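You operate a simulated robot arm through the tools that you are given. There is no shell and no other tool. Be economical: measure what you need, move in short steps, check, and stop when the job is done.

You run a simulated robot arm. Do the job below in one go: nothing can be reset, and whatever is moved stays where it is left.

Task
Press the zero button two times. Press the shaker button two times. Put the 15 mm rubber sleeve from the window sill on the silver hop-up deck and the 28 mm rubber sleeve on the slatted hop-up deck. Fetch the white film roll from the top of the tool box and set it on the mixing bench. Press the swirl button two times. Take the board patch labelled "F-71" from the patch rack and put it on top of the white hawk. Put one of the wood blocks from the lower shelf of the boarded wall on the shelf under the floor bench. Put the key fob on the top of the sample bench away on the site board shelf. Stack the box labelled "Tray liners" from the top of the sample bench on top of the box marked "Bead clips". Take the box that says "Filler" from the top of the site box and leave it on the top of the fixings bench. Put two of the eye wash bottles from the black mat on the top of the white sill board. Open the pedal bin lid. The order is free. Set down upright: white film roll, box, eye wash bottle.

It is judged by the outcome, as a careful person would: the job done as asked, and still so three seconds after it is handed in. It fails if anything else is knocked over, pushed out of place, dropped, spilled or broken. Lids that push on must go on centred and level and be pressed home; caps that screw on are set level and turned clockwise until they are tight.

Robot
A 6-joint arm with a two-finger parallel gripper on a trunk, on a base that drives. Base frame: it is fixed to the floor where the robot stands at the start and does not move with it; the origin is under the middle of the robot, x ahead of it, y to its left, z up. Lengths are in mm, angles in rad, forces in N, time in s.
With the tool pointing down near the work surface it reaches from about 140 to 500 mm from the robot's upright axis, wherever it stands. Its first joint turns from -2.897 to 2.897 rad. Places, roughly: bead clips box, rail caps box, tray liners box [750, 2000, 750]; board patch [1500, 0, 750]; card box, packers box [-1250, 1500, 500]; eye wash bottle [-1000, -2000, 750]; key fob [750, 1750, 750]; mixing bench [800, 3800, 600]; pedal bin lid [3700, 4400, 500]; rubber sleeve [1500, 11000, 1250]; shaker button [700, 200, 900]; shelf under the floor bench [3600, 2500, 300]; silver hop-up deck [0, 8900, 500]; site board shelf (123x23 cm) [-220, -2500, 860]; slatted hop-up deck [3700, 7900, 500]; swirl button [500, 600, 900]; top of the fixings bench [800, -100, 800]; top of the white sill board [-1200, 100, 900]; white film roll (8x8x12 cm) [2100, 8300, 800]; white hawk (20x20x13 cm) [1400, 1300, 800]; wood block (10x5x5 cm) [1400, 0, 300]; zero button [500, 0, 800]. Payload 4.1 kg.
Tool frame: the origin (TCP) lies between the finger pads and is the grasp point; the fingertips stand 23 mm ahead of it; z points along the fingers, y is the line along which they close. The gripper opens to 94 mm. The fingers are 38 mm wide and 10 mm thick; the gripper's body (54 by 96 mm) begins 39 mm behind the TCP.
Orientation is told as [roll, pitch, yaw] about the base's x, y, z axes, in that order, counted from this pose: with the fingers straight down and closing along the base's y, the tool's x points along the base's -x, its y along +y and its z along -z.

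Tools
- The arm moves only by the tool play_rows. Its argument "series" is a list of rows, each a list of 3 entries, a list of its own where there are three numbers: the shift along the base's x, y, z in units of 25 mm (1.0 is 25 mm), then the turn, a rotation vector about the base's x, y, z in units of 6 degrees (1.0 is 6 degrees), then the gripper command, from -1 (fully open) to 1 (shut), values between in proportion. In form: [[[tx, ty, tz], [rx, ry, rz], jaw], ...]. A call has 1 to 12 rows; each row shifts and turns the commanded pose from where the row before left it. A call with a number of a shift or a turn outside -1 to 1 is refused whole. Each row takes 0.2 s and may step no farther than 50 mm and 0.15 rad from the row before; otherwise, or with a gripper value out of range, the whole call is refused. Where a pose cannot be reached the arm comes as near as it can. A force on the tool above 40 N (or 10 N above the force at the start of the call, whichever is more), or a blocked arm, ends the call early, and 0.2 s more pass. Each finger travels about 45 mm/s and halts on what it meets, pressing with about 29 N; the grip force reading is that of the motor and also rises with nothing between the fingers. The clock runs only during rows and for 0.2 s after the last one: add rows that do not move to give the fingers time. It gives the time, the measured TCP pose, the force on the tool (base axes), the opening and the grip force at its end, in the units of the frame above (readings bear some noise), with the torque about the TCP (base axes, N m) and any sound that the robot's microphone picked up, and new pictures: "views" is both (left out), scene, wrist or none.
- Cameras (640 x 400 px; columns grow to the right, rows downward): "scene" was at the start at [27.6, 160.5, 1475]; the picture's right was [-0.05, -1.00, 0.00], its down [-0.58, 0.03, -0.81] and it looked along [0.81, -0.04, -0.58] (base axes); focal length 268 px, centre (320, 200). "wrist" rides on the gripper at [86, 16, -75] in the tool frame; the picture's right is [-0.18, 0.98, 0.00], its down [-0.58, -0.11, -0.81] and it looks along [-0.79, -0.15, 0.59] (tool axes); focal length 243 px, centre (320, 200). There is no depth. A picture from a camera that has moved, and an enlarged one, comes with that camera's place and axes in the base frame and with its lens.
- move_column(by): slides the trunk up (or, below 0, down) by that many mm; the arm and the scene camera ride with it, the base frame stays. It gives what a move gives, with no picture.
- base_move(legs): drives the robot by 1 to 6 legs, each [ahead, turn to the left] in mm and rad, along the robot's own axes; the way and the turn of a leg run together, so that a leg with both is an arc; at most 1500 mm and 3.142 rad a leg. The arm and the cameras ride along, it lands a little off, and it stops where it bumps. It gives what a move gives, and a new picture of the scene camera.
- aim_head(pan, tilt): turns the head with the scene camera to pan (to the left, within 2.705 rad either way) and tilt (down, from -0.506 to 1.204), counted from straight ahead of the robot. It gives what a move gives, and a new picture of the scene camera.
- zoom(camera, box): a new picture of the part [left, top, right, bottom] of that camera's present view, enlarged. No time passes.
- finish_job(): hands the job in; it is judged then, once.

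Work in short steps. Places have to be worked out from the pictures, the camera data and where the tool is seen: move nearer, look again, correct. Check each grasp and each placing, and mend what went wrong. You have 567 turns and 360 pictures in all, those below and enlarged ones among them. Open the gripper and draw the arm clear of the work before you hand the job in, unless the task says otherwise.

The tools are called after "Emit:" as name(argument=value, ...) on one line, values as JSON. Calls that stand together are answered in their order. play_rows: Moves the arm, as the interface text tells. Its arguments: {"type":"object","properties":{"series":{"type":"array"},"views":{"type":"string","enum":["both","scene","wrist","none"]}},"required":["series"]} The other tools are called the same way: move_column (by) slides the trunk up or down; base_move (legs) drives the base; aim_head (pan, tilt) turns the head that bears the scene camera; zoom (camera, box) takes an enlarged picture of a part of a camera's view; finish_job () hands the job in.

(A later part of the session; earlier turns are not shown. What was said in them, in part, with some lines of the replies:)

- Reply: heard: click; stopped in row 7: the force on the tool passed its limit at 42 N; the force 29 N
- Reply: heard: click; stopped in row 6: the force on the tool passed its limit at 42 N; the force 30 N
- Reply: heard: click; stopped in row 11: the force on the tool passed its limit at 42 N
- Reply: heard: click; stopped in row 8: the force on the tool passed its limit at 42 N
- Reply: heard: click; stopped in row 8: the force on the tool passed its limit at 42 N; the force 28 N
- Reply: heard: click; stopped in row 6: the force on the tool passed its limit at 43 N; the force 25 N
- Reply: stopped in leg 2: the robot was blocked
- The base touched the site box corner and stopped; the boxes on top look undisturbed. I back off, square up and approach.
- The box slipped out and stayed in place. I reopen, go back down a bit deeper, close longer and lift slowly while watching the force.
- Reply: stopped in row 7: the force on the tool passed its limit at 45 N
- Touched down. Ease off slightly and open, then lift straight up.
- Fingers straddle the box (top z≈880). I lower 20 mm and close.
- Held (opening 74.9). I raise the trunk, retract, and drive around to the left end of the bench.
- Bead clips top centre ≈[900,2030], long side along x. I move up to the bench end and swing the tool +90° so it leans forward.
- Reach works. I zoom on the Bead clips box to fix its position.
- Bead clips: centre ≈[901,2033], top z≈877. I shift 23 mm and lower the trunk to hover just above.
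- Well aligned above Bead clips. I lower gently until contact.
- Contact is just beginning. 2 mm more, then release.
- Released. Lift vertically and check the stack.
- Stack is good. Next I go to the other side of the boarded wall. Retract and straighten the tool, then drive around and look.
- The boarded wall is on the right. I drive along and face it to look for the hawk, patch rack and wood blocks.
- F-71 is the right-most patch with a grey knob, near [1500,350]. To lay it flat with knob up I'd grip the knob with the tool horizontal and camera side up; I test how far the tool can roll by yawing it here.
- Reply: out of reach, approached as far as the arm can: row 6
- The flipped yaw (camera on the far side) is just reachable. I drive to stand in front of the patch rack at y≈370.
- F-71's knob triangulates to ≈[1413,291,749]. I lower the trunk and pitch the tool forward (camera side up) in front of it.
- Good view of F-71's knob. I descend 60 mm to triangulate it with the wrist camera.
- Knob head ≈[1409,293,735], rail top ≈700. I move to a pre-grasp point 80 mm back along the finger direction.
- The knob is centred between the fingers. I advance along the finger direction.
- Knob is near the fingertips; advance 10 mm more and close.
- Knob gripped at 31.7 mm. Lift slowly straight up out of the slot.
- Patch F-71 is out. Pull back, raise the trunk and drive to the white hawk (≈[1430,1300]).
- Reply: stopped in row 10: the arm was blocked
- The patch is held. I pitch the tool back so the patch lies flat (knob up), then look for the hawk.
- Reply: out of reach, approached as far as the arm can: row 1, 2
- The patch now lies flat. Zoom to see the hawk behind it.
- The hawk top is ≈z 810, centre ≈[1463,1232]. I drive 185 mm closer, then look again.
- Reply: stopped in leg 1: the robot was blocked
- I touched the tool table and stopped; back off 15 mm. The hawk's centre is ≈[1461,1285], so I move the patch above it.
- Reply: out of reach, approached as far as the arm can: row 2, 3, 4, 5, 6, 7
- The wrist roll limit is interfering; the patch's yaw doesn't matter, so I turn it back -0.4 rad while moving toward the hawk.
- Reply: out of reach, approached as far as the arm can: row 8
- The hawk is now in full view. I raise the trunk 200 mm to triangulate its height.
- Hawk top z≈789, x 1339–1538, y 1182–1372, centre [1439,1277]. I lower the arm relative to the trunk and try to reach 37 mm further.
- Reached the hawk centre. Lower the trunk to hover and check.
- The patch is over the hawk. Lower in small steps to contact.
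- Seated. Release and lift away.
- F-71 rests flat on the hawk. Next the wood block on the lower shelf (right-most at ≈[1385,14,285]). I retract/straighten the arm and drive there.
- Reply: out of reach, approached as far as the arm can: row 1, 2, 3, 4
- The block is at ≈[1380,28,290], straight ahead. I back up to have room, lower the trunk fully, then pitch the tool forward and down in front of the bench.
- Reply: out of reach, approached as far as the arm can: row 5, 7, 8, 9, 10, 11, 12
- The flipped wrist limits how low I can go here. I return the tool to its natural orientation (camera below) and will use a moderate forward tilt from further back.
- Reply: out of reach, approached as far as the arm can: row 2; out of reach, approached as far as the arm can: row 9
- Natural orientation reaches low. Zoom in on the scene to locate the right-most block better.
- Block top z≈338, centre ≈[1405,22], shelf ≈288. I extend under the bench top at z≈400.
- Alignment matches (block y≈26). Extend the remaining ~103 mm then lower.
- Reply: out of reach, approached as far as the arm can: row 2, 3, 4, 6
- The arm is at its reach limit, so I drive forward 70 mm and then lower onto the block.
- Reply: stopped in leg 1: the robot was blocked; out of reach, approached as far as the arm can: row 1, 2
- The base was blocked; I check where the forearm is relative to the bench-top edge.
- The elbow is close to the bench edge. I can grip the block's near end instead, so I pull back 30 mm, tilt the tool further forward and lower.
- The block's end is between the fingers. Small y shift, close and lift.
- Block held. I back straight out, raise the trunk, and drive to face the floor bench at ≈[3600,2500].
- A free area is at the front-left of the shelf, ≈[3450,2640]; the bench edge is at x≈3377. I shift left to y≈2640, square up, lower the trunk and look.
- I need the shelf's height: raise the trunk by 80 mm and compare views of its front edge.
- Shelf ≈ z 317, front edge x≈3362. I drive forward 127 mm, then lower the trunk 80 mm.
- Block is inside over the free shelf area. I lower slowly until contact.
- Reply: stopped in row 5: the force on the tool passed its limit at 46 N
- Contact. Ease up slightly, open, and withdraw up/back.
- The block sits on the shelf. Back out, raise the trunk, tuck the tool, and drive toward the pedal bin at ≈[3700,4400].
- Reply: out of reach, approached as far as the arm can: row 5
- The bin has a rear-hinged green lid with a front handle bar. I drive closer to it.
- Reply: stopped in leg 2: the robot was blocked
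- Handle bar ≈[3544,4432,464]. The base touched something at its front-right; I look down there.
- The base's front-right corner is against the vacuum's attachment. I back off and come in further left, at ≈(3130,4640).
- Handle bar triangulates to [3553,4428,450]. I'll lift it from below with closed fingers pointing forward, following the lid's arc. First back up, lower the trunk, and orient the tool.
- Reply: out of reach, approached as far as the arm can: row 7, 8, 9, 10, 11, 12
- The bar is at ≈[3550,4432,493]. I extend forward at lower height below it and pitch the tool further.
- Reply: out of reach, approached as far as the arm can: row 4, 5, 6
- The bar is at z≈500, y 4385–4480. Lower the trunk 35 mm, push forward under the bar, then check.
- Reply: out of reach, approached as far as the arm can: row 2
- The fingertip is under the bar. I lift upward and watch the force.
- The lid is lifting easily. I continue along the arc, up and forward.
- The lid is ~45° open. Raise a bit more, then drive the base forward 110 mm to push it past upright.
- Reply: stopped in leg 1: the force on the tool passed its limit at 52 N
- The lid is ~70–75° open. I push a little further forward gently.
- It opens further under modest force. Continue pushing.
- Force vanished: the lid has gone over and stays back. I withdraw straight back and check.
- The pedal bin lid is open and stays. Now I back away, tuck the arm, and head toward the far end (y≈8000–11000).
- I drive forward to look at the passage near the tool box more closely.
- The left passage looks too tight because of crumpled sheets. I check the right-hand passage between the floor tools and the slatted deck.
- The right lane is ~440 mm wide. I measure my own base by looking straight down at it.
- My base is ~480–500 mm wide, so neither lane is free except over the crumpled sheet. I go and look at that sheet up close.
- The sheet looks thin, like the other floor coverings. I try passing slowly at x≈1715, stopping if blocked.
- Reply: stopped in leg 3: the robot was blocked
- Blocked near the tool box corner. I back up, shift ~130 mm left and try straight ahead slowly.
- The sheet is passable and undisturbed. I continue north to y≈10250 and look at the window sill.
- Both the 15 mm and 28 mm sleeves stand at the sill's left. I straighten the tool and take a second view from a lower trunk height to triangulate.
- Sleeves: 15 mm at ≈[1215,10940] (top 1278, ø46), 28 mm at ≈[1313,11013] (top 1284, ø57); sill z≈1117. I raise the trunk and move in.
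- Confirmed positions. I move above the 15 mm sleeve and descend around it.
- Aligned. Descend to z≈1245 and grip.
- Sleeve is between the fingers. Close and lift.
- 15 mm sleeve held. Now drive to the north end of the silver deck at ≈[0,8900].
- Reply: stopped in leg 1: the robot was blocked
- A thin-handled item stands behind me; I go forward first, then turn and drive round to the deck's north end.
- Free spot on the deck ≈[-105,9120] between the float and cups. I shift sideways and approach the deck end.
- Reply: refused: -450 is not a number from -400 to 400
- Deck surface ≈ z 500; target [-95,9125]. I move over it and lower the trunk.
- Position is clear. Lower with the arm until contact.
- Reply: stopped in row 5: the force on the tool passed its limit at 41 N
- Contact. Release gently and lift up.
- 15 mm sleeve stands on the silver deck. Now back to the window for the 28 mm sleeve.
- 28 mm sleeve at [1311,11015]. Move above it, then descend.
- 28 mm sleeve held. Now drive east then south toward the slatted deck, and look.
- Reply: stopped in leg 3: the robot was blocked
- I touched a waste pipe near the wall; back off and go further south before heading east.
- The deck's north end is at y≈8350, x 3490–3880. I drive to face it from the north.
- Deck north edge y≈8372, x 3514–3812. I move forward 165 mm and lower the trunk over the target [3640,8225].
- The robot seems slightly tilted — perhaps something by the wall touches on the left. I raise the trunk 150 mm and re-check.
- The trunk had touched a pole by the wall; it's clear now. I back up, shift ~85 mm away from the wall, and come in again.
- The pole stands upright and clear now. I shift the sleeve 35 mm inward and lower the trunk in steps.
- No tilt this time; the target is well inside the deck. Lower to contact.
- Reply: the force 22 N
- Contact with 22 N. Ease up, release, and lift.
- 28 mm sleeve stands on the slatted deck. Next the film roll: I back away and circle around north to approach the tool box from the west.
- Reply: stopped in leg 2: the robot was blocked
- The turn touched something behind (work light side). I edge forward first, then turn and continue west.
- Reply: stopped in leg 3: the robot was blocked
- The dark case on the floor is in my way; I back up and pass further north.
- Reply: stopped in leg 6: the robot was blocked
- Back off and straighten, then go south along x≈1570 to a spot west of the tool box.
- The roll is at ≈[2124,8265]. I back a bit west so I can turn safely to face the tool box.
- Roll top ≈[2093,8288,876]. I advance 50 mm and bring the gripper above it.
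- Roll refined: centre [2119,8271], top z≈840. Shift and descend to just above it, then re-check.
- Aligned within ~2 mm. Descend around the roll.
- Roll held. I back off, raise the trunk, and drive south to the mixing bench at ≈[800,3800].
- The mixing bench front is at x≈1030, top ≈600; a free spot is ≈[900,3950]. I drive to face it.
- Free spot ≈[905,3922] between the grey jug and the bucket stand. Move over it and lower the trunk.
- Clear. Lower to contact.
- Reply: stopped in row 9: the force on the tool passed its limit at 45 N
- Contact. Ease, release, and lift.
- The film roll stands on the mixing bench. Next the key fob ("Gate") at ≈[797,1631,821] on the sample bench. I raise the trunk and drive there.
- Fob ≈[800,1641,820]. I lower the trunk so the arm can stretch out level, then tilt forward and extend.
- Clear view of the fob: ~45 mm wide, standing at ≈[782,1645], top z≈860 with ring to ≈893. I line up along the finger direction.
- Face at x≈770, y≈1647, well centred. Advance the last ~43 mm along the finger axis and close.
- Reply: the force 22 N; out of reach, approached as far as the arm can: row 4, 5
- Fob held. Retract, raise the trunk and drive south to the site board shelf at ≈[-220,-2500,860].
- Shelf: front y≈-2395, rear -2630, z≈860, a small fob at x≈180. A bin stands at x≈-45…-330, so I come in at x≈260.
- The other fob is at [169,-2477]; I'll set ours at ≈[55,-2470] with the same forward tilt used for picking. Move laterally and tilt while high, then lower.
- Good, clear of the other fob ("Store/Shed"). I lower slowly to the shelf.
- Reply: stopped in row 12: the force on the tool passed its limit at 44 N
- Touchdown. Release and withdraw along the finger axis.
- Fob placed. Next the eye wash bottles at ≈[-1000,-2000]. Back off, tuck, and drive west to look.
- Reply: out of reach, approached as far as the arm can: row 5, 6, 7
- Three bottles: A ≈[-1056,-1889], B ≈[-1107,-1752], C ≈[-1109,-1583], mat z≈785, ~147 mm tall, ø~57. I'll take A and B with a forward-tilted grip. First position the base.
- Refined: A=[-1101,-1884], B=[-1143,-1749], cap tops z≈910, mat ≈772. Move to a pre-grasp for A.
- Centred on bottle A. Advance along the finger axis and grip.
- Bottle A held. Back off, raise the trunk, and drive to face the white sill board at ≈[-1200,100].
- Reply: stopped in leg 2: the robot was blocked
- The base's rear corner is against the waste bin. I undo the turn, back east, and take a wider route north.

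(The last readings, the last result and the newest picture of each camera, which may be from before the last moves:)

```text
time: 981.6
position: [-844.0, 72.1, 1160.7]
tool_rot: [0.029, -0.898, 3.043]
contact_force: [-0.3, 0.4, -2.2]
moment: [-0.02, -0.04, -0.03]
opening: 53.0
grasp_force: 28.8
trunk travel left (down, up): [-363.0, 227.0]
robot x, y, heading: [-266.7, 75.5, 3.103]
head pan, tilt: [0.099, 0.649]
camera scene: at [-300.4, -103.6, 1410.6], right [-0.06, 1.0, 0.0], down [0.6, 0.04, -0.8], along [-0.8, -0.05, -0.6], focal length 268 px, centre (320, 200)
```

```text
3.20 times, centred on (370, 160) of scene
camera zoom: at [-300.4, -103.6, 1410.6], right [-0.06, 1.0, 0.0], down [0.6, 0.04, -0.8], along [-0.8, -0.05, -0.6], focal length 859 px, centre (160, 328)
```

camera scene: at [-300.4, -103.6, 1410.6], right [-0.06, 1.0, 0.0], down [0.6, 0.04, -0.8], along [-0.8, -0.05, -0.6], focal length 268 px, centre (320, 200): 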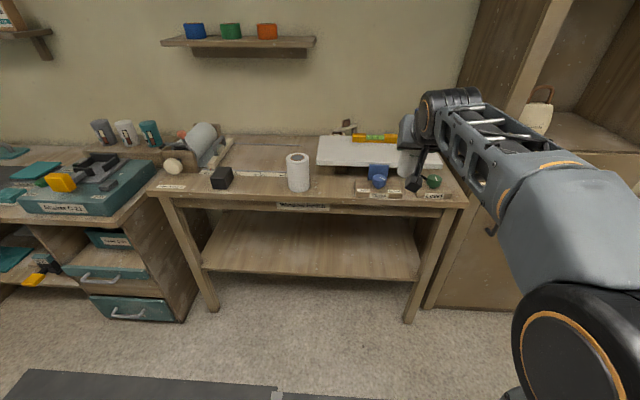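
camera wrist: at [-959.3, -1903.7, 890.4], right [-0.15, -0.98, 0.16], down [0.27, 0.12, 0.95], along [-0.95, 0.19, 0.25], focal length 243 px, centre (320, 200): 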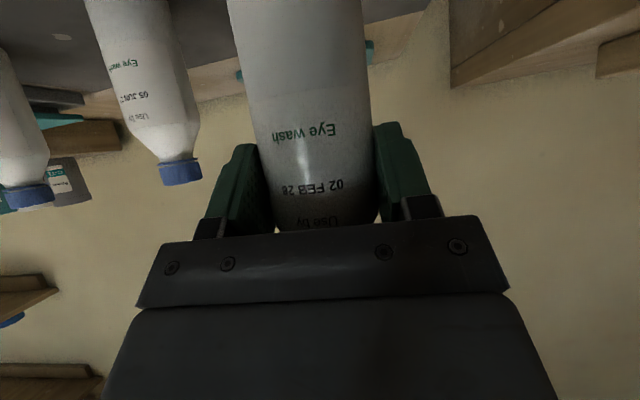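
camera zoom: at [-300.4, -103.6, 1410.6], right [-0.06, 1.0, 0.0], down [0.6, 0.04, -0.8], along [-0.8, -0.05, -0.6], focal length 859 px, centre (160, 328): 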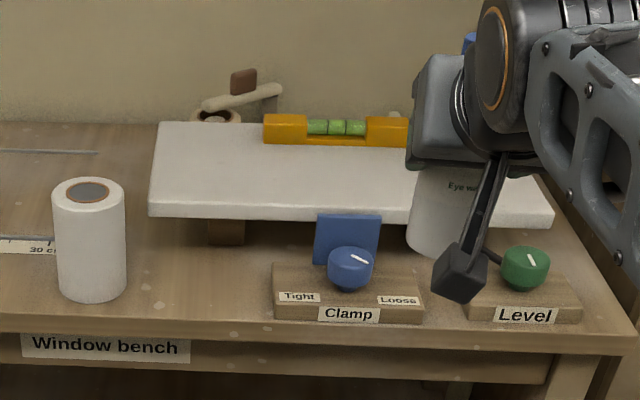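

The white sill board spans x≈-1250…-1480, y≈-178…309 at z≈900; its front-left strip is free. I drive up to it.

Emit:
base_move(legs=[[0, 0.436], [480, 0], [0, -0.397]])

Emit:
aim_head(pan=0.1, tilt=0.8)

```text
time: 986.9
position: [-1283.6, -127.2, 1160.6]
tool_rot: [0.03, -0.898, 3.076]
contact_force: [-0.6, 0.0, -2.6]
moment: [0.03, -0.02, -0.01]
opening: 52.9
grasp_force: 29.1
trunk travel left (down, up): [-363.0, 227.0]
robot x, y, heading: [-704.8, -107.0, 3.136]
head pan, tilt: [0.099, 0.649]
camera scene: at [-733.5, -285.1, 1410.6], right [-0.09, 1.0, 0.0], down [0.6, 0.06, -0.8], along [-0.79, -0.08, -0.6], focal length 268 px, centre (320, 200)
```

scene: 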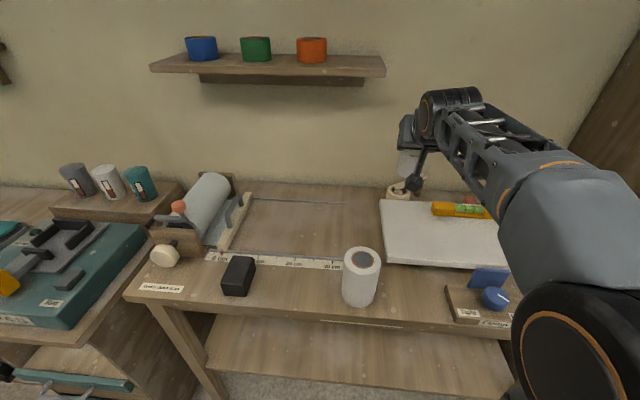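

```text
time: 987.6
position: [-1283.4, -126.7, 1160.3]
tool_rot: [0.03, -0.901, 3.077]
contact_force: [-0.2, 0.2, -2.3]
moment: [0.04, -0.03, -0.02]
opening: 52.9
grasp_force: 29.0
trunk travel left (down, up): [-363.0, 227.0]
robot x, y, heading: [-707.0, -106.5, 3.14]
head pan, tilt: [0.099, 0.799]
camera scene: at [-727.4, -284.7, 1398.1], right [-0.09, 1.0, 0.0], down [0.71, 0.07, -0.7], along [-0.69, -0.07, -0.72], focal length 268 px, centre (320, 200)
```

scene: 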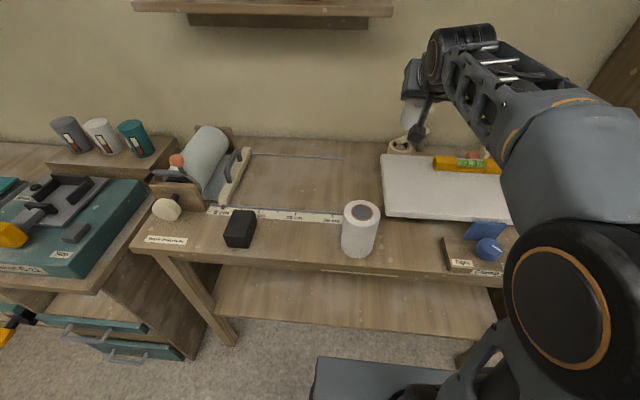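

I check the board's height with the wrist camera.

Emit:
zoom(camera="wrist", box=[0, 0, 640, 400])

Emit:
move_column(by=-90)

Emit:
zoom(camera="wrist", box=[0, 0, 640, 400])

Emit:
zoom(camera="scene", box=[340, 80, 540, 280])

```text
1.00 times, centred on (320, 200) of wrist (not enlarged: the box is as wide or as high as the picture)
camera zoom: at [-1171.8, -148.1, 1139.9], right [-0.16, -0.97, 0.16], down [0.27, 0.11, 0.95], along [-0.95, 0.19, 0.25], focal length 243 px, centre (320, 200)
```

zoom: 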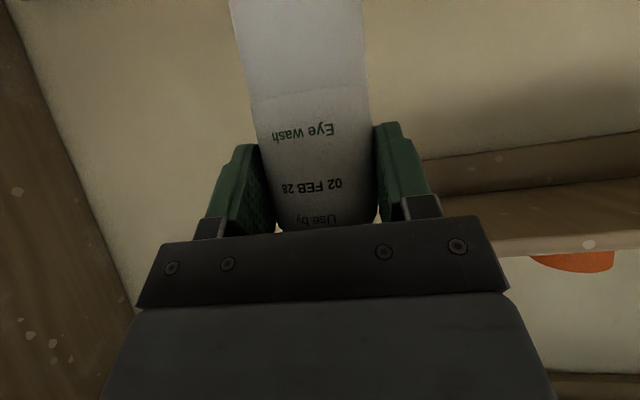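

```text
time: 988.8
position: [-1282.6, -128.5, 1070.5]
tool_rot: [0.031, -0.898, 3.077]
contact_force: [0.0, 0.8, -2.7]
moment: [0.0, -0.01, 0.0]
opening: 53.1
grasp_force: 29.1
trunk travel left (down, up): [-273.0, 317.0]
robot x, y, heading: [-704.5, -106.4, 3.133]
head pan, tilt: [0.099, 0.799]
```

```text
1.00 times, centred on (320, 200) of wrist (not enlarged: the box is as wide or as high as the picture)
camera zoom: at [-1171.8, -148.1, 1050.0], right [-0.16, -0.97, 0.16], down [0.27, 0.11, 0.95], along [-0.95, 0.19, 0.25], focal length 243 px, centre (320, 200)
```

zoom: 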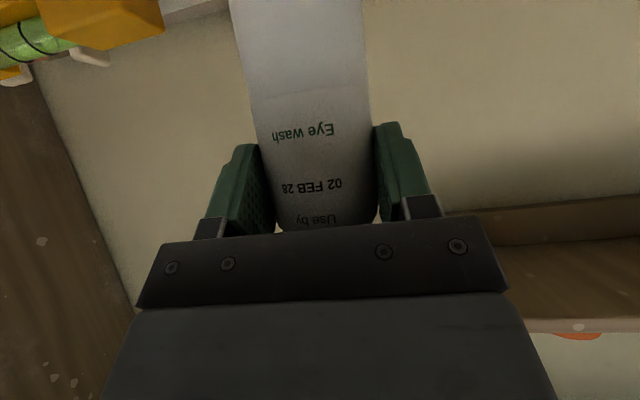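

```text
2.00 times, centred on (440, 180) of scene
camera zoom: at [-727.3, -284.6, 1308.1], right [-0.09, 1.0, 0.0], down [0.71, 0.07, -0.7], along [-0.69, -0.07, -0.72], focal length 537 px, centre (80, 240)
```

zoom: 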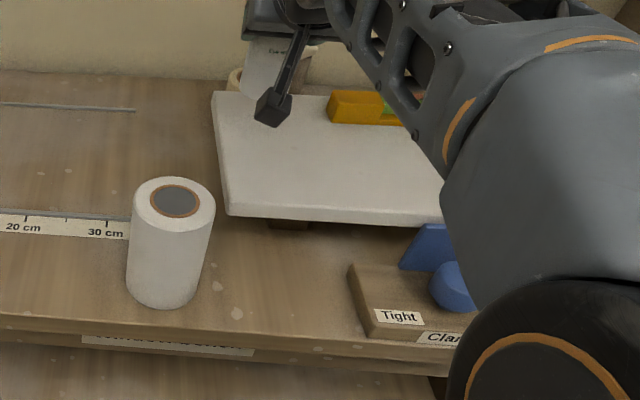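

Emit:
move_column(by=250)

Emit:
zoom(camera="scene", box=[340, 150, 540, 350])

```text
time: 991.4
position: [-1282.7, -127.3, 1321.2]
tool_rot: [0.028, -0.899, 3.077]
contact_force: [-0.4, 0.1, -2.4]
moment: [0.04, 0.02, 0.03]
opening: 52.7
grasp_force: 28.9
trunk travel left (down, up): [-523.0, 67.0]
robot x, y, heading: [-704.3, -109.6, 3.137]
head pan, tilt: [0.099, 0.799]
```

```text
2.00 times, centred on (440, 250) of scene
camera zoom: at [-727.4, -284.7, 1558.0], right [-0.09, 1.0, 0.0], down [0.71, 0.07, -0.7], along [-0.69, -0.07, -0.72], focal length 537 px, centre (80, 100)
```

zoom: 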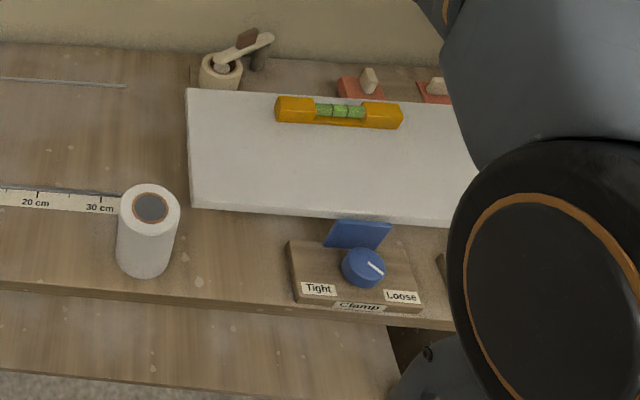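

Board top z≈928, x -1146…-1370, left edge y≈-171; the level sits at the back. I'll set the first bottle at [-1215,-110]. Move and lower the trunk.

Emit:
play_rows(series=[[[0.8, 0.2, 0], [0, 0, 0], 1], [[0.8, 0.2, 0], [0, 0, 0], 1], [[0.8, 0.2, 0], [0, 0, 0], 1], [[0.7, 0.1, 0], [0, 0, 0], 1]], views="none")

Emit:
move_column(by=-280)

Emit:
aim_head(pan=0.0, tilt=0.7)

Emit:
zoom(camera="scene", box=[300, 80, 500, 260])

```text
time: 992.4
position: [-1205.1, -110.4, 1319.6]
tool_rot: [0.029, -0.899, 3.077]
contact_force: [0.6, -0.5, -2.6]
moment: [0.04, 0.0, 0.02]
opening: 53.0
grasp_force: 28.7
trunk travel left (down, up): [-523.0, 67.0]
robot x, y, heading: [-707.8, -108.9, 3.137]
head pan, tilt: [0.099, 0.799]
```

```text
time: 995.2
position: [-1204.4, -110.5, 1039.2]
tool_rot: [0.03, -0.898, 3.078]
contact_force: [1.1, -0.3, -1.9]
moment: [-0.01, -0.02, 0.05]
opening: 52.6
grasp_force: 28.7
trunk travel left (down, up): [-243.0, 347.0]
robot x, y, heading: [-706.1, -111.8, 3.138]
head pan, tilt: [0.099, 0.799]
```

```text
time: 995.9
position: [-1205.5, -109.5, 1040.7]
tool_rot: [0.029, -0.9, 3.078]
contact_force: [-0.4, -0.1, -2.0]
moment: [0.02, -0.01, 0.01]
opening: 52.8
grasp_force: 29.6
trunk travel left (down, up): [-243.0, 347.0]
robot x, y, heading: [-703.8, -109.4, 3.136]
head pan, tilt: [0.0, 0.7]
camera scene: at [-731.9, -276.6, 1286.2], right [0.0, 1.0, 0.0], down [0.64, 0.0, -0.76], along [-0.76, 0.0, -0.64], focal length 268 px, centre (320, 200)
```

scene: 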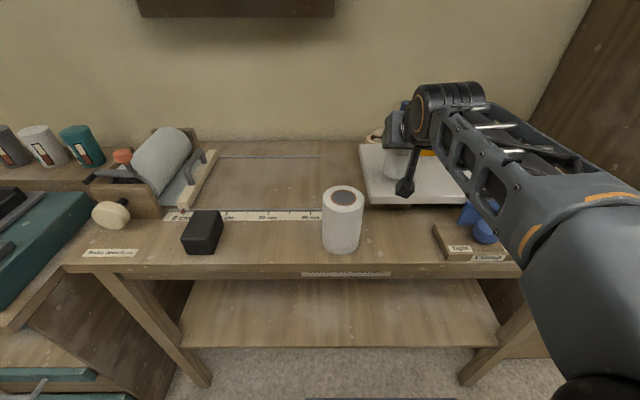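

```text
2.22 times, centred on (400, 170) of scene
camera zoom: at [-731.9, -276.6, 1286.2], right [0.0, 1.0, 0.0], down [0.64, 0.0, -0.76], along [-0.76, 0.0, -0.64], focal length 596 px, centre (142, 267)
```

zoom: 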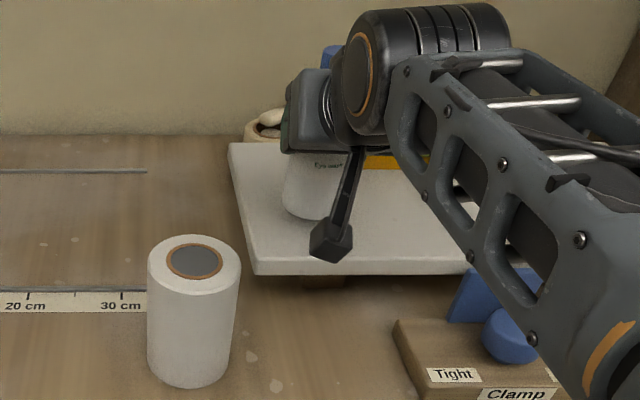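

Bottle is over the board's left part. Lower gently.

Emit:
play_rows(series=[[[0, 0, -0.3], [0, 0, 0], 1], [[0, 0, -0.3], [0, 0, 0], 1], [[0, 0, -0.2], [0, 0, 0], 1], [[0, 0, -0.2], [0, 0, 0], 1], [[0, 0, -0.12], [0, 0, 0], 1], [[0, 0, -0.12], [0, 0, 0], 1], [[0, 0, -0.12], [0, 0, 0], 1], [[0, 0, -0.12], [0, 0, 0], 1]], views="none")

```text
time: 997.7
position: [-1205.7, -109.7, 1006.0]
tool_rot: [0.03, -0.907, 3.077]
contact_force: [4.0, -1.4, 28.9]
moment: [0.57, 0.03, -0.07]
opening: 52.6
grasp_force: 28.5
trunk travel left (down, up): [-243.0, 347.0]
robot x, y, heading: [-708.3, -110.3, 3.135]
head pan, tilt: [0.0, 0.7]
```

Contact (29 N). Ease up and check the force before releasing.

Emit:
play_rows(series=[[[0, 0, 0.06], [0, 0, 0], 1], [[0, 0, 0.03], [0, 0, 0], 1]], views="none")

Emit:
zoom(camera="scene", box=[300, 80, 500, 260])

```text
time: 998.3
position: [-1204.7, -109.9, 1006.4]
tool_rot: [0.03, -0.899, 3.077]
contact_force: [0.4, -1.4, 17.8]
moment: [0.35, 0.39, -0.01]
opening: 52.9
grasp_force: 28.7
trunk travel left (down, up): [-243.0, 347.0]
robot x, y, heading: [-704.8, -105.8, 3.141]
head pan, tilt: [0.0, 0.7]
```

```text
2.22 times, centred on (400, 170) of scene
camera zoom: at [-730.5, -276.8, 1286.2], right [0.0, 1.0, 0.0], down [0.64, 0.0, -0.77], along [-0.77, 0.0, -0.64], focal length 596 px, centre (142, 267)
```

zoom: 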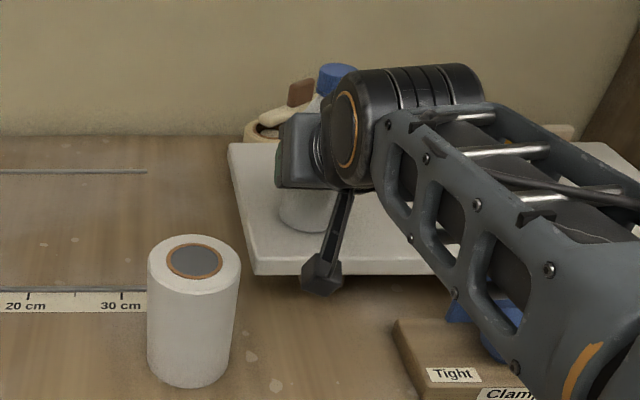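

Seated on the board. Release slowly and withdraw up and back along the finger axis.

Emit:
play_rows(series=[[[0, 0, 0.05], [0, 0, 0], 1], [[0, 0, 0.02], [0, 0, 0], 0.6], [[0, 0, 0], [0, 0, 0], 0.1], [[0, 0, 0], [0, 0, 0], -0.4], [[0, 0, 0], [0, 0, 0], -0.9], [[0, 0, 0], [0, 0, 0], -1], [[0.4, 0, 0.32], [0, 0, 0], -1], [[0.7, 0, 0.56], [0, 0, 0], -1], [[0.7, 0, 0.56], [0, 0, 0], -1], [[0.7, 0, 0.56], [0, 0, 0], -1], [[0.7, 0, 0.6], [0, 0, 0], -1]], views="both")

```text
time: 1000.7
position: [-1125.1, -109.8, 1071.3]
tool_rot: [0.031, -0.898, 3.078]
contact_force: [0.4, -0.2, 0.1]
moment: [0.01, -0.02, 0.0]
opening: 93.9
grasp_force: 0.1
trunk travel left (down, up): [-243.0, 347.0]
robot x, y, heading: [-708.0, -110.2, 3.137]
head pan, tilt: [0.0, 0.7]
camera scene: at [-732.0, -276.6, 1286.3], right [0.0, 1.0, 0.0], down [0.64, 0.0, -0.76], along [-0.76, 0.0, -0.64], focal length 268 px, centre (320, 200)
camera wrist: at [-1014.0, -131.0, 1050.2], right [-0.16, -0.97, 0.16], down [0.27, 0.11, 0.95], along [-0.95, 0.19, 0.25], focal length 243 px, centre (320, 200)
```

scene: 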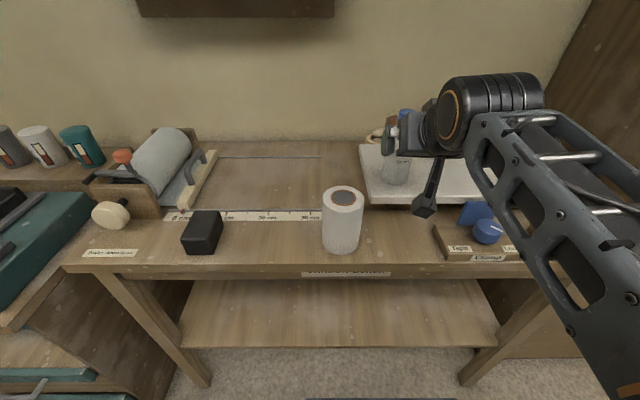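
wrist: 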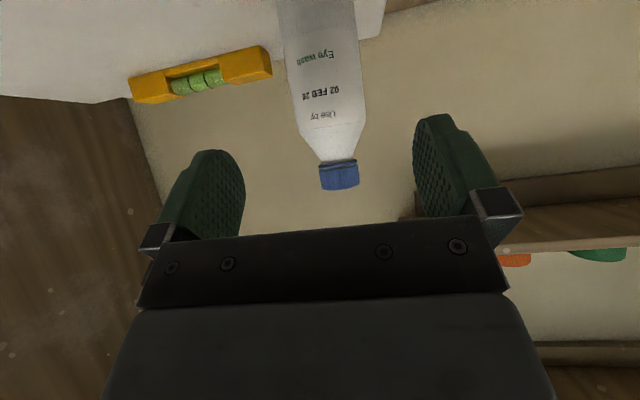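

Bottle 1 stands upright on the sill board. Now back for bottle B.

Emit:
base_move(legs=[[-450, 0], [0, 1.571], [1490, 0], [90, 0], [0, -1.571], [200, 0]])

Emit:
aim_head(pan=0.1, tilt=0.6)

Emit:
zoom(camera="wrist", box=[0, 0, 640, 400])

```text
time: 1019.9
position: [-887.6, -1664.0, 1071.2]
tool_rot: [0.03, -0.9, 3.061]
contact_force: [0.1, 0.1, -0.3]
moment: [0.01, -0.01, 0.0]
opening: 94.2
grasp_force: 0.0
trunk travel left (down, up): [-243.0, 347.0]
robot x, y, heading: [-468.2, -1671.4, 3.129]
head pan, tilt: [0.0, 0.7]
camera scene: at [-496.7, -1836.8, 1286.3], right [0.02, 1.0, 0.0], down [0.64, -0.01, -0.77], along [-0.76, 0.01, -0.64], focal length 268 px, centre (320, 200)
```

scene: 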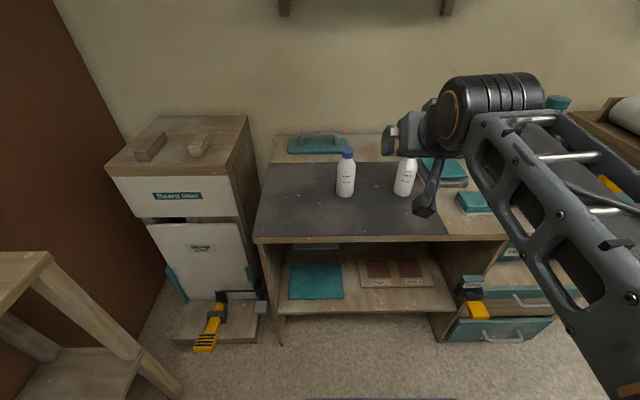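

```text
time: 1020.5
position: [-887.9, -1664.1, 1071.4]
tool_rot: [0.029, -0.898, 3.061]
contact_force: [-0.6, 0.1, -0.2]
moment: [0.02, -0.01, 0.02]
opening: 93.9
grasp_force: 0.0
trunk travel left (down, up): [-243.0, 347.0]
robot x, y, heading: [-466.7, -1667.4, 3.12]
head pan, tilt: [0.099, 0.6]
camera scene: at [-500.0, -1845.5, 1294.9], right [-0.08, 1.0, 0.0], down [0.56, 0.04, -0.82], along [-0.82, -0.07, -0.57], focal length 268 px, centre (320, 200)
```

scene: 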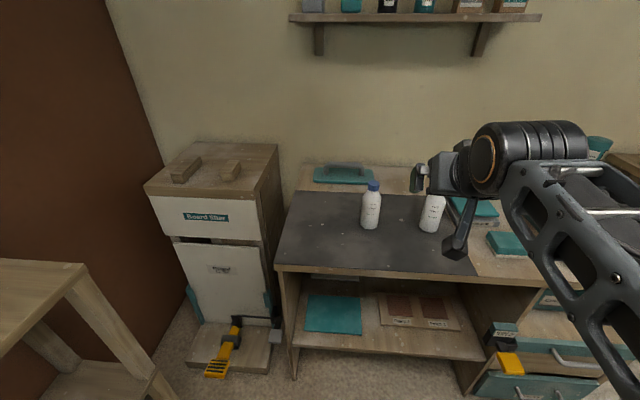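

```text
1.00 times, centred on (320, 200) of wrist (not enlarged: the box is as wide or as high as the picture)
camera zoom: at [-777.0, -1687.0, 1050.2], right [-0.17, -0.97, 0.16], down [0.28, 0.11, 0.95], along [-0.95, 0.21, 0.25], focal length 243 px, centre (320, 200)
```

zoom: 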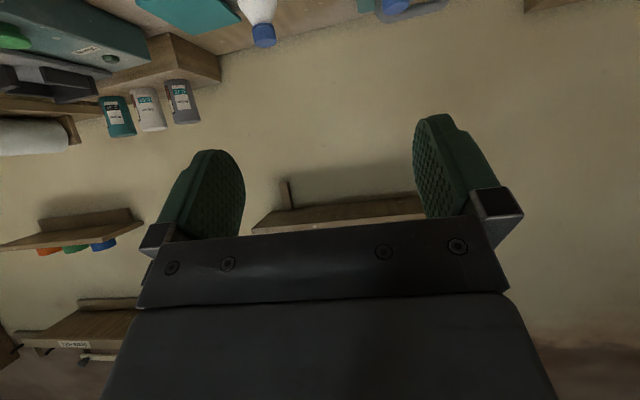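

Lower the trunk, advance 70 mm, and move to the pre-grasp for bottle B.

Emit:
move_column(by=-130)

Emit:
base_move(legs=[[70, 0]])

Emit:
play_rows(series=[[[-0.5, -0.85, -0.4], [0, 0, 0], -1], [[-0.5, -0.85, -0.4], [0, 0, 0], -1], [[-0.8, -0.85, -0.4], [0, 0, 0], -1], [[-0.8, -0.85, -0.4], [0, 0, 0], -1], [[-0.6, 0, 0], [0, 0, 0], -1]], views="both")

```text
time: 1022.1
position: [-888.1, -1663.8, 941.6]
tool_rot: [0.031, -0.899, 3.061]
contact_force: [0.5, -0.7, 0.6]
moment: [0.0, -0.01, 0.0]
opening: 94.1
grasp_force: 0.2
trunk travel left (down, up): [-113.0, 477.0]
robot x, y, heading: [-473.1, -1669.5, 3.12]
head pan, tilt: [0.099, 0.6]
```

```text
time: 1023.1
position: [-957.5, -1662.8, 940.6]
tool_rot: [0.03, -0.899, 3.061]
contact_force: [-0.1, 0.1, -0.3]
moment: [0.01, 0.02, 0.06]
opening: 94.2
grasp_force: 0.1
trunk travel left (down, up): [-113.0, 477.0]
robot x, y, heading: [-535.7, -1667.0, 3.12]
head pan, tilt: [0.099, 0.6]
camera scene: at [-568.9, -1844.2, 1164.9], right [-0.08, 1.0, 0.0], down [0.56, 0.04, -0.83], along [-0.82, -0.07, -0.56], focal length 268 px, centre (320, 200)
```

scene: 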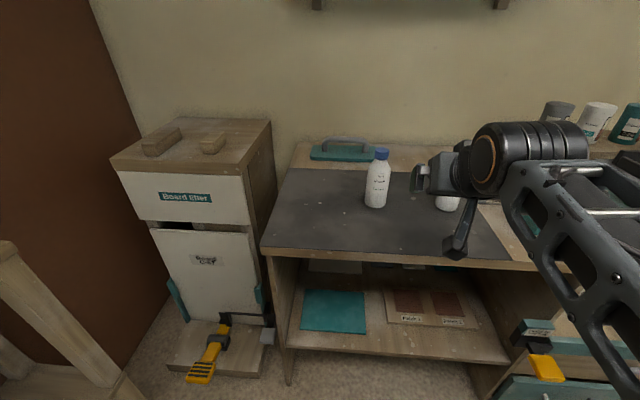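

```text
time: 1024.3
position: [-1037.0, -1748.2, 900.2]
tool_rot: [0.029, -0.898, 3.061]
contact_force: [0.1, 0.2, -0.2]
moment: [0.01, -0.04, -0.03]
opening: 94.1
grasp_force: 0.1
trunk travel left (down, up): [-113.0, 477.0]
robot x, y, heading: [-542.0, -1665.2, 3.121]
head pan, tilt: [0.099, 0.6]
camera scene: at [-568.9, -1844.2, 1164.9], right [-0.08, 1.0, 0.0], down [0.56, 0.04, -0.83], along [-0.82, -0.07, -0.56], focal length 268 px, centre (320, 200)
camera wrist: at [-925.5, -1770.7, 880.4], right [-0.17, -0.97, 0.16], down [0.28, 0.11, 0.95], along [-0.95, 0.21, 0.25], focal length 243 px, centre (320, 200)
```

scene: 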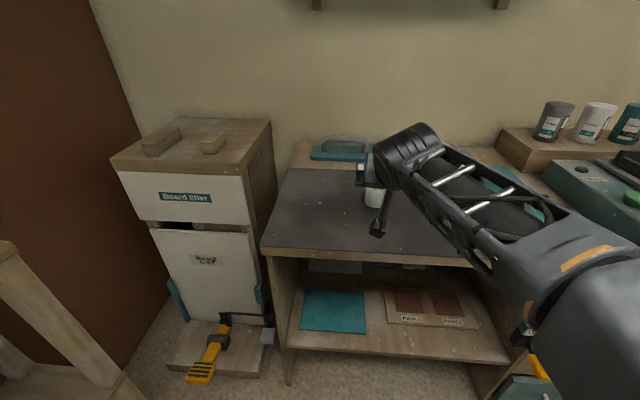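
wrist: 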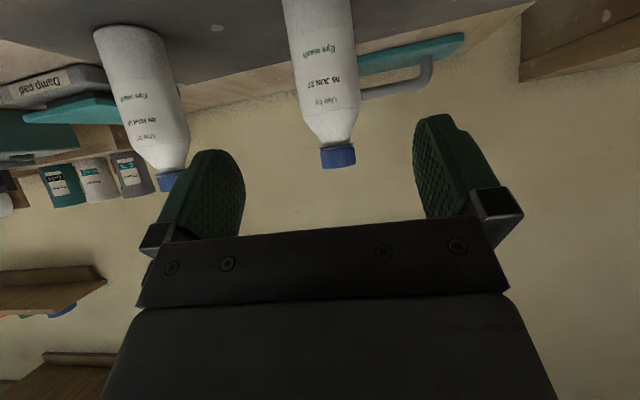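

Bottle B ≈[-1163,-1743]. Advance and descend along the finger axis.

Emit:
play_rows(series=[[[-0.9, 0.1, 0], [0, 0, 0], -1], [[-0.9, 0.1, 0], [0, 0, 0], -1], [[-0.7, 0, -0.56], [0, 0, 0], -1], [[-0.7, 0, -0.56], [0, 0, 0], -1], [[-0.7, 0, -0.56], [0, 0, 0], -1], [[-0.7, 0, -0.56], [0, 0, 0], -1], [[0, 0, 0], [0, 0, 0], -1]], views="wrist")

```text
time: 1025.9
position: [-1151.2, -1742.1, 845.7]
tool_rot: [0.028, -0.897, 3.062]
contact_force: [1.0, 1.4, 1.2]
moment: [0.01, 0.03, 0.03]
opening: 93.8
grasp_force: 0.0
trunk travel left (down, up): [-113.0, 477.0]
robot x, y, heading: [-537.1, -1666.8, 3.123]
head pan, tilt: [0.099, 0.6]
camera wrist: at [-1039.8, -1765.0, 824.5], right [-0.17, -0.97, 0.16], down [0.28, 0.11, 0.95], along [-0.95, 0.21, 0.25], focal length 243 px, centre (320, 200)
```

wrist: 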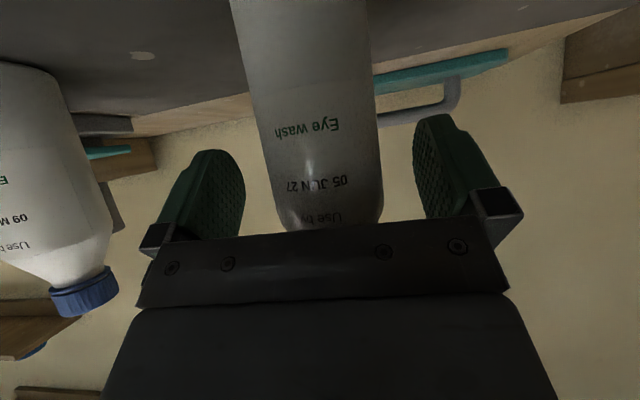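

Same relation as with bottle A. Grip and lift.

Emit:
play_rows(series=[[[0, 0, 0], [0, 0, 0], 0.2], [[0, 0, 0], [0, 0, 0], 1], [[0, 0, 0], [0, 0, 0], 1], [[0, 0, 0], [0, 0, 0], 1], [[0, 0, 0], [0, 0, 0], 1], [[0, 0, 0], [0, 0, 0], 1], [[0, 0, 0.1], [0, 0, 0], 1], [[0, 0, 0.2], [0, 0, 0], 1], [[0, 0, 0.4], [0, 0, 0], 1], [[0, 0, 0.6], [0, 0, 0], 1], [[0.2, 0, 0.8], [0, 0, 0], 1], [[0.6, 0, 0.6], [0, 0, 0], 1]], views="wrist")

```text
time: 1028.5
position: [-1131.9, -1744.4, 912.5]
tool_rot: [0.03, -0.897, 3.061]
contact_force: [-1.0, -0.5, -3.4]
moment: [-0.02, 0.0, -0.01]
opening: 52.4
grasp_force: 29.4
trunk travel left (down, up): [-113.0, 477.0]
robot x, y, heading: [-536.3, -1666.7, 3.121]
head pan, tilt: [0.099, 0.6]
camera wrist: at [-1021.0, -1765.7, 891.5], right [-0.17, -0.97, 0.16], down [0.27, 0.11, 0.96], along [-0.95, 0.21, 0.25], focal length 243 px, centre (320, 200)
```

wrist: 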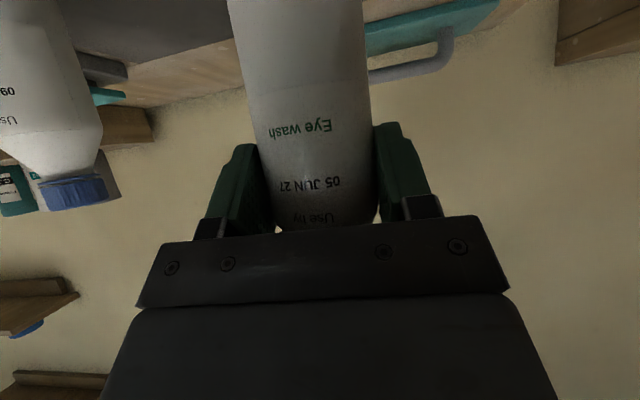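

Bottle B held. Raise the trunk and drive back to the sill board.

Emit:
move_column(by=250)

Emit:
base_move(legs=[[-300, 0], [0, -1.55], [1480, 0], [270, 0], [0, 1.571], [380, 0]])

Emit:
aim_head(pan=-0.1, tilt=0.75)

```text
time: 1031.1
position: [-1132.2, -1743.2, 1162.1]
tool_rot: [0.03, -0.899, 3.063]
contact_force: [0.0, -0.1, -3.5]
moment: [-0.02, -0.02, 0.0]
opening: 52.9
grasp_force: 29.2
trunk travel left (down, up): [-363.0, 227.0]
robot x, y, heading: [-536.8, -1665.7, 3.125]
head pan, tilt: [0.099, 0.6]
```

```text
time: 1051.2
position: [-1150.8, 41.0, 1162.5]
tool_rot: [0.028, -0.899, 3.018]
contact_force: [-0.4, -0.1, -2.9]
moment: [0.04, -0.02, -0.03]
opening: 53.0
grasp_force: 29.1
trunk travel left (down, up): [-363.0, 227.0]
robot x, y, heading: [-552.8, 89.2, 3.075]
head pan, tilt: [0.099, 0.6]
camera scene: at [-592.7, -84.5, 1414.9], right [-0.04, 1.0, 0.0], down [0.56, 0.02, -0.82], along [-0.82, -0.03, -0.57], focal length 268 px, centre (320, 200)
```

scene: 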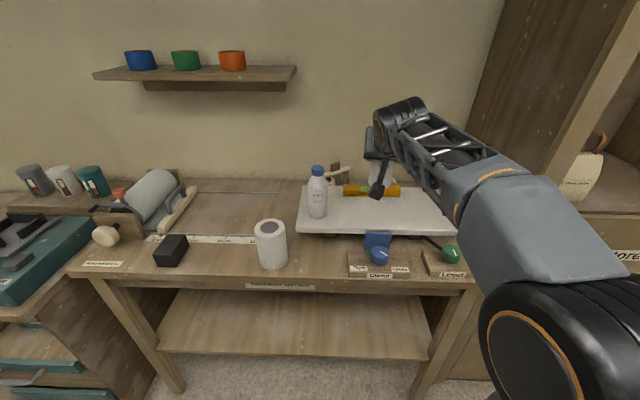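

```text
time: 1051.9
position: [-1149.9, 40.8, 1161.3]
tool_rot: [0.029, -0.897, 3.018]
contact_force: [0.0, 0.0, -2.6]
moment: [-0.01, -0.03, -0.03]
opening: 52.8
grasp_force: 29.0
trunk travel left (down, up): [-363.0, 227.0]
robot x, y, heading: [-552.4, 89.8, 3.078]
head pan, tilt: [-0.099, 0.75]
camera scene: at [-586.1, -67.9, 1402.1], right [0.16, 0.99, 0.0], down [0.67, -0.11, -0.73], along [-0.72, 0.12, -0.68], focal length 268 px, centre (320, 200)
```

scene: 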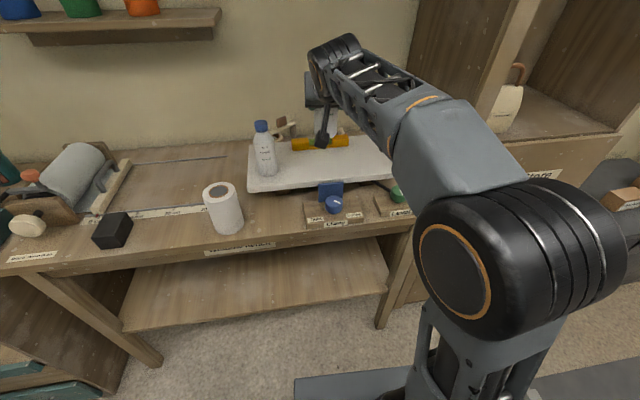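

Drive 58 mm closer, shift y by -25 mm, then lower the trunk over the board.

Emit:
base_move(legs=[[58, 0]])

Emit:
play_rows(series=[[[0, -0.5, 0], [0, 0, 0], 1], [[0, -0.5, 0], [0, 0, 0], 1]], views="none")

Emit:
move_column(by=-120)

Emit:
zoom(camera="scene", box=[200, 60, 440, 240])

```text
time: 1052.8
position: [-1210.0, 45.9, 1162.0]
tool_rot: [0.03, -0.896, 3.018]
contact_force: [0.5, 0.0, -2.7]
moment: [0.0, -0.05, 0.0]
opening: 52.8
grasp_force: 28.8
trunk travel left (down, up): [-363.0, 227.0]
robot x, y, heading: [-612.2, 97.1, 3.075]
head pan, tilt: [-0.099, 0.75]
camera scene: at [-645.2, -64.1, 1402.0], right [0.16, 0.99, 0.0], down [0.67, -0.11, -0.73], along [-0.72, 0.12, -0.68], focal length 268 px, centre (320, 200)
```

scene: 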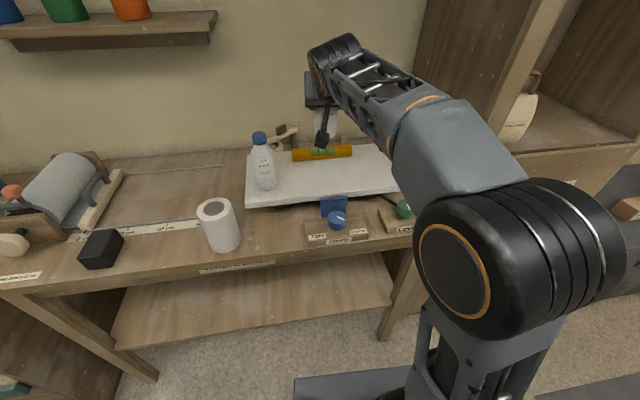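

```text
time: 1053.5
position: [-1209.4, 20.3, 1162.0]
tool_rot: [0.027, -0.898, 3.017]
contact_force: [-1.1, 0.4, -2.2]
moment: [0.01, -0.05, -0.01]
opening: 52.7
grasp_force: 28.9
trunk travel left (down, up): [-363.0, 227.0]
robot x, y, heading: [-610.2, 93.6, 3.076]
head pan, tilt: [-0.099, 0.75]
```

```text
time: 1055.0
position: [-1209.5, 20.3, 1041.5]
tool_rot: [0.028, -0.897, 3.015]
contact_force: [-0.3, 0.0, -2.5]
moment: [-0.01, -0.04, -0.02]
opening: 53.0
grasp_force: 28.8
trunk travel left (down, up): [-243.0, 347.0]
robot x, y, heading: [-610.6, 94.0, 3.077]
head pan, tilt: [-0.099, 0.75]
```

```text
2.22 times, centred on (320, 150) of scene
camera zoom: at [-645.0, -64.1, 1282.1], right [0.16, 0.99, 0.0], down [0.67, -0.11, -0.73], along [-0.72, 0.12, -0.68], focal length 596 px, centre (320, 311)
```

zoom: 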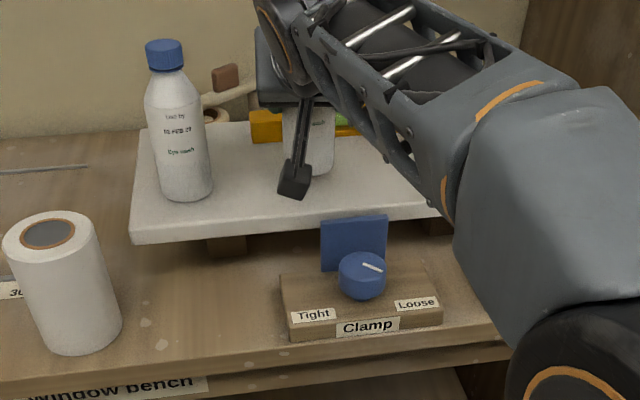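

Clear next to bottle 1 and in front of the level. Lower gently.

Emit:
play_rows(series=[[[0, 0, -0.3], [0, 0, 0], 1], [[0, 0, -0.3], [0, 0, 0], 1], [[0, 0, -0.25], [0, 0, 0], 1], [[0, 0, -0.2], [0, 0, 0], 1], [[0, 0, -0.12], [0, 0, 0], 1], [[0, 0, -0.1], [0, 0, 0], 1], [[0, 0, -0.1], [0, 0, 0], 1]], views="none")

```text
time: 1056.5
position: [-1207.3, 21.3, 1011.1]
tool_rot: [0.035, -0.903, 3.011]
contact_force: [5.0, 2.9, 26.7]
moment: [0.14, 0.39, -0.08]
opening: 53.0
grasp_force: 29.3
trunk travel left (down, up): [-243.0, 347.0]
robot x, y, heading: [-610.9, 93.1, 3.08]
head pan, tilt: [-0.099, 0.75]
```

Emit:
play_rows(series=[[[0, 0, 0.08], [0, 0, 0], 1], [[0, 0, 0.06], [0, 0, 0], 1]], views="none")

Emit:
zoom(camera="scene", box=[200, 60, 440, 240])

```text
time: 1057.2
position: [-1208.2, 20.1, 1012.1]
tool_rot: [0.026, -0.897, 3.017]
contact_force: [5.3, 1.7, 17.4]
moment: [0.07, 0.15, -0.06]
opening: 52.5
grasp_force: 28.8
trunk travel left (down, up): [-243.0, 347.0]
robot x, y, heading: [-614.7, 93.8, 3.079]
head pan, tilt: [-0.099, 0.75]
```

```text
2.22 times, centred on (320, 150) of scene
camera zoom: at [-642.8, -63.6, 1282.1], right [0.16, 0.99, 0.0], down [0.67, -0.11, -0.73], along [-0.72, 0.12, -0.68], focal length 596 px, centre (320, 311)
```

zoom: 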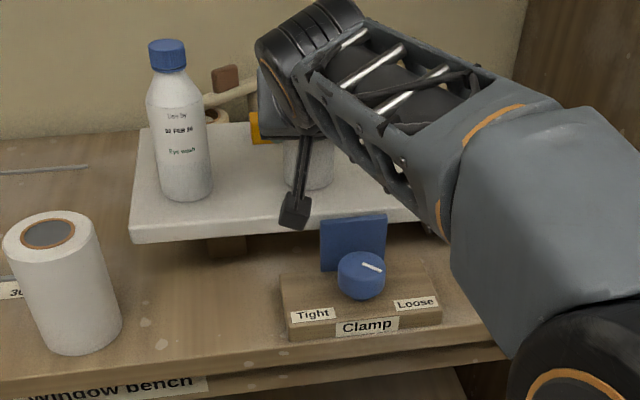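

Resting on the board. Ease a bit more, release, and withdraw.

Emit:
play_rows(series=[[[0, 0, 0.06], [0, 0, 0], 1], [[0, 0, 0.03], [0, 0, 0], 0.6], [[0, 0, 0], [0, 0, 0], 0.1], [[0, 0, 0], [0, 0, 0], -0.4], [[0, 0, 0], [0, 0, 0], -0.9], [[0, 0, 0], [0, 0, 0], -1], [[0.4, 0, 0.32], [0, 0, 0], -1], [[0.7, 0, 0.56], [0, 0, 0], -1], [[0.7, 0, 0.56], [0, 0, 0], -1], [[0.7, 0, 0.56], [0, 0, 0], -1], [[0.7, 0, 0.6], [0, 0, 0], -1]], views="none")

Emit:
base_move(legs=[[-350, 0]])

Emit:
zoom(camera="scene", box=[200, 60, 460, 240])

```text
time: 1059.5
position: [-1130.3, 20.6, 1078.6]
tool_rot: [0.027, -0.898, 3.018]
contact_force: [0.4, 0.8, -0.3]
moment: [-0.04, -0.06, 0.0]
opening: 93.8
grasp_force: 0.0
trunk travel left (down, up): [-243.0, 347.0]
robot x, y, heading: [-613.9, 94.3, 3.084]
head pan, tilt: [-0.099, 0.75]
```

```text
time: 1061.8
position: [-781.3, -2.8, 1077.4]
tool_rot: [0.03, -0.897, 3.021]
contact_force: [-0.3, -0.6, 1.0]
moment: [-0.01, -0.01, 0.0]
opening: 93.9
grasp_force: 0.1
trunk travel left (down, up): [-243.0, 347.0]
robot x, y, heading: [-264.5, 74.0, 3.08]
head pan, tilt: [-0.099, 0.75]
camera scene: at [-295.1, -86.2, 1282.0], right [0.16, 0.99, 0.0], down [0.67, -0.11, -0.73], along [-0.72, 0.12, -0.68], focal length 268 px, centre (320, 200)
```

scene: 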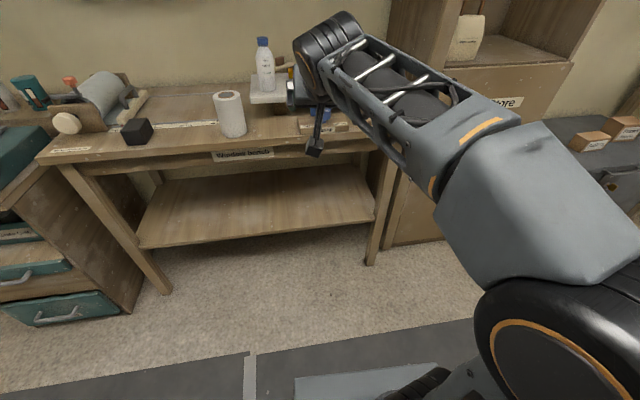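

```text
2.22 times, centred on (330, 150) of scene
camera zoom: at [-295.1, -86.2, 1282.0], right [0.16, 0.99, 0.0], down [0.67, -0.11, -0.73], along [-0.72, 0.12, -0.68], focal length 596 px, centre (298, 311)
```

zoom: 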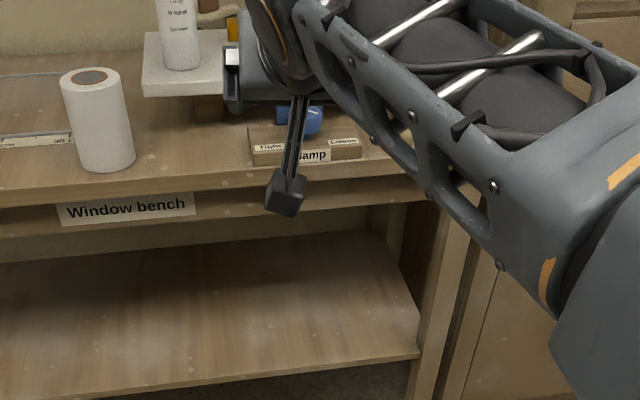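

Check bottle 2 with the wrist camera.

Emit:
zoom(camera="wrist", box=[0, 0, 640, 400])

Emit:
play_rows(series=[[[0.6, 0.9, 0.5], [0, -0.9, 0], -1], [[0.6, 0.9, 0.5], [0, -0.9, 0], -1], [[0.6, 0.9, 0.5], [0, -0.9, 0], -1], [[0.6, 0.9, 0.5], [0, -0.9, 0], -1], [[0.6, 0.9, 0], [0, -0.9, 0], -1], [[0.6, 0.9, 0], [0, -0.9, 0], -1], [[0.5, 0.9, 0], [0, -0.9, 0], -1], [[0, 0.9, 0], [0, -0.9, 0], -1], [[0, 0.9, 0], [0, -0.9, 0], -1]], views="scene")

```text
1.00 times, centred on (320, 200) of wrist (not enlarged: the box is as wide or as high as the picture)
camera zoom: at [-670.6, -30.6, 1057.0], right [-0.21, -0.96, 0.16], down [0.28, 0.1, 0.96], along [-0.94, 0.25, 0.25], focal length 243 px, centre (320, 200)
```

zoom: 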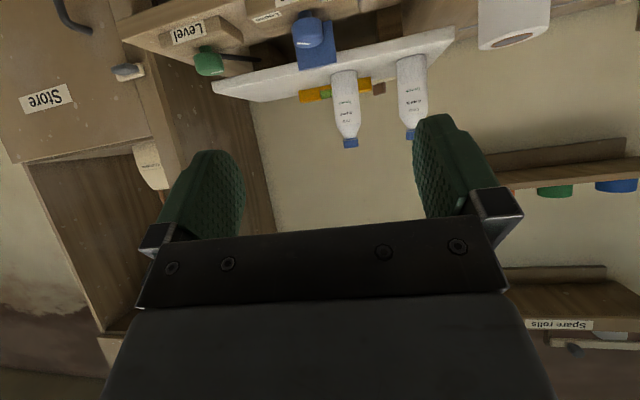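

```text
time: 1063.8
position: [-680.3, 198.7, 1129.0]
tool_rot: [-0.062, -0.051, 3.064]
contact_force: [0.2, -0.6, 0.1]
moment: [0.02, 0.02, -0.04]
opening: 94.0
grasp_force: 0.1
trunk travel left (down, up): [-243.0, 347.0]
robot x, y, heading: [-260.4, 70.7, 3.078]
head pan, tilt: [-0.099, 0.75]
camera scene: at [-294.9, -86.3, 1282.0], right [0.16, 0.99, 0.0], down [0.67, -0.11, -0.73], along [-0.72, 0.12, -0.68], focal length 268 px, centre (320, 200)
```

scene: 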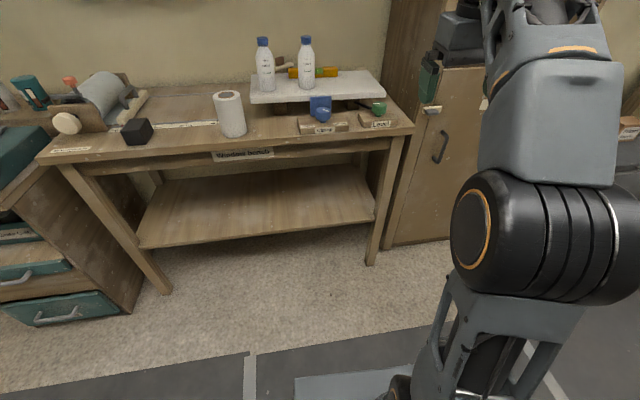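

Both bottles stand upright on the sill board; every item is done, the gripper is open and the arm is clear. I hand in the job.

Emit:
finish_job()

```text
The job is handed in.
```

I finished every item on the list and handed the job in. The base touched a few floor objects while driving; nothing looked moved, but I didn't go back to check them.

- **Buttons:** zero, shaker and swirl were each pressed twice, with a click heard each time.
- **Sleeves:** the 15 mm sleeve stands on the silver hop-up deck and the 28 mm sleeve on the slatted one.
- **White film roll:** it stands upright on the mixing bench.
- **Board patch F-71:** it lies flat on the white hawk, knob up.
- **Wood block:** one block is on the shelf under the floor bench.
- **Key fob:** the "Gate" fob stands on the site board shelf next to the other fob.
- **Boxes:** Tray liners sits crosswise on Bead clips, and Filler stands on the fixings bench.
- **Eye wash bottles:** two stand upright on the white sill board.
- **Pedal bin:** the lid is open and stayed open by itself.

**Contacts while driving:**
- The base stopped against these when it touched them: the site box, a table at the boarded wall, the vacuum's bucket, the waste bin, a dark case, a white container, the tool box and a floor pipe.
- It also touched an item behind it near the window, and what was probably the work light.
- The trunk briefly pressed on a stand by the slatted deck, which was still upright afterwards.
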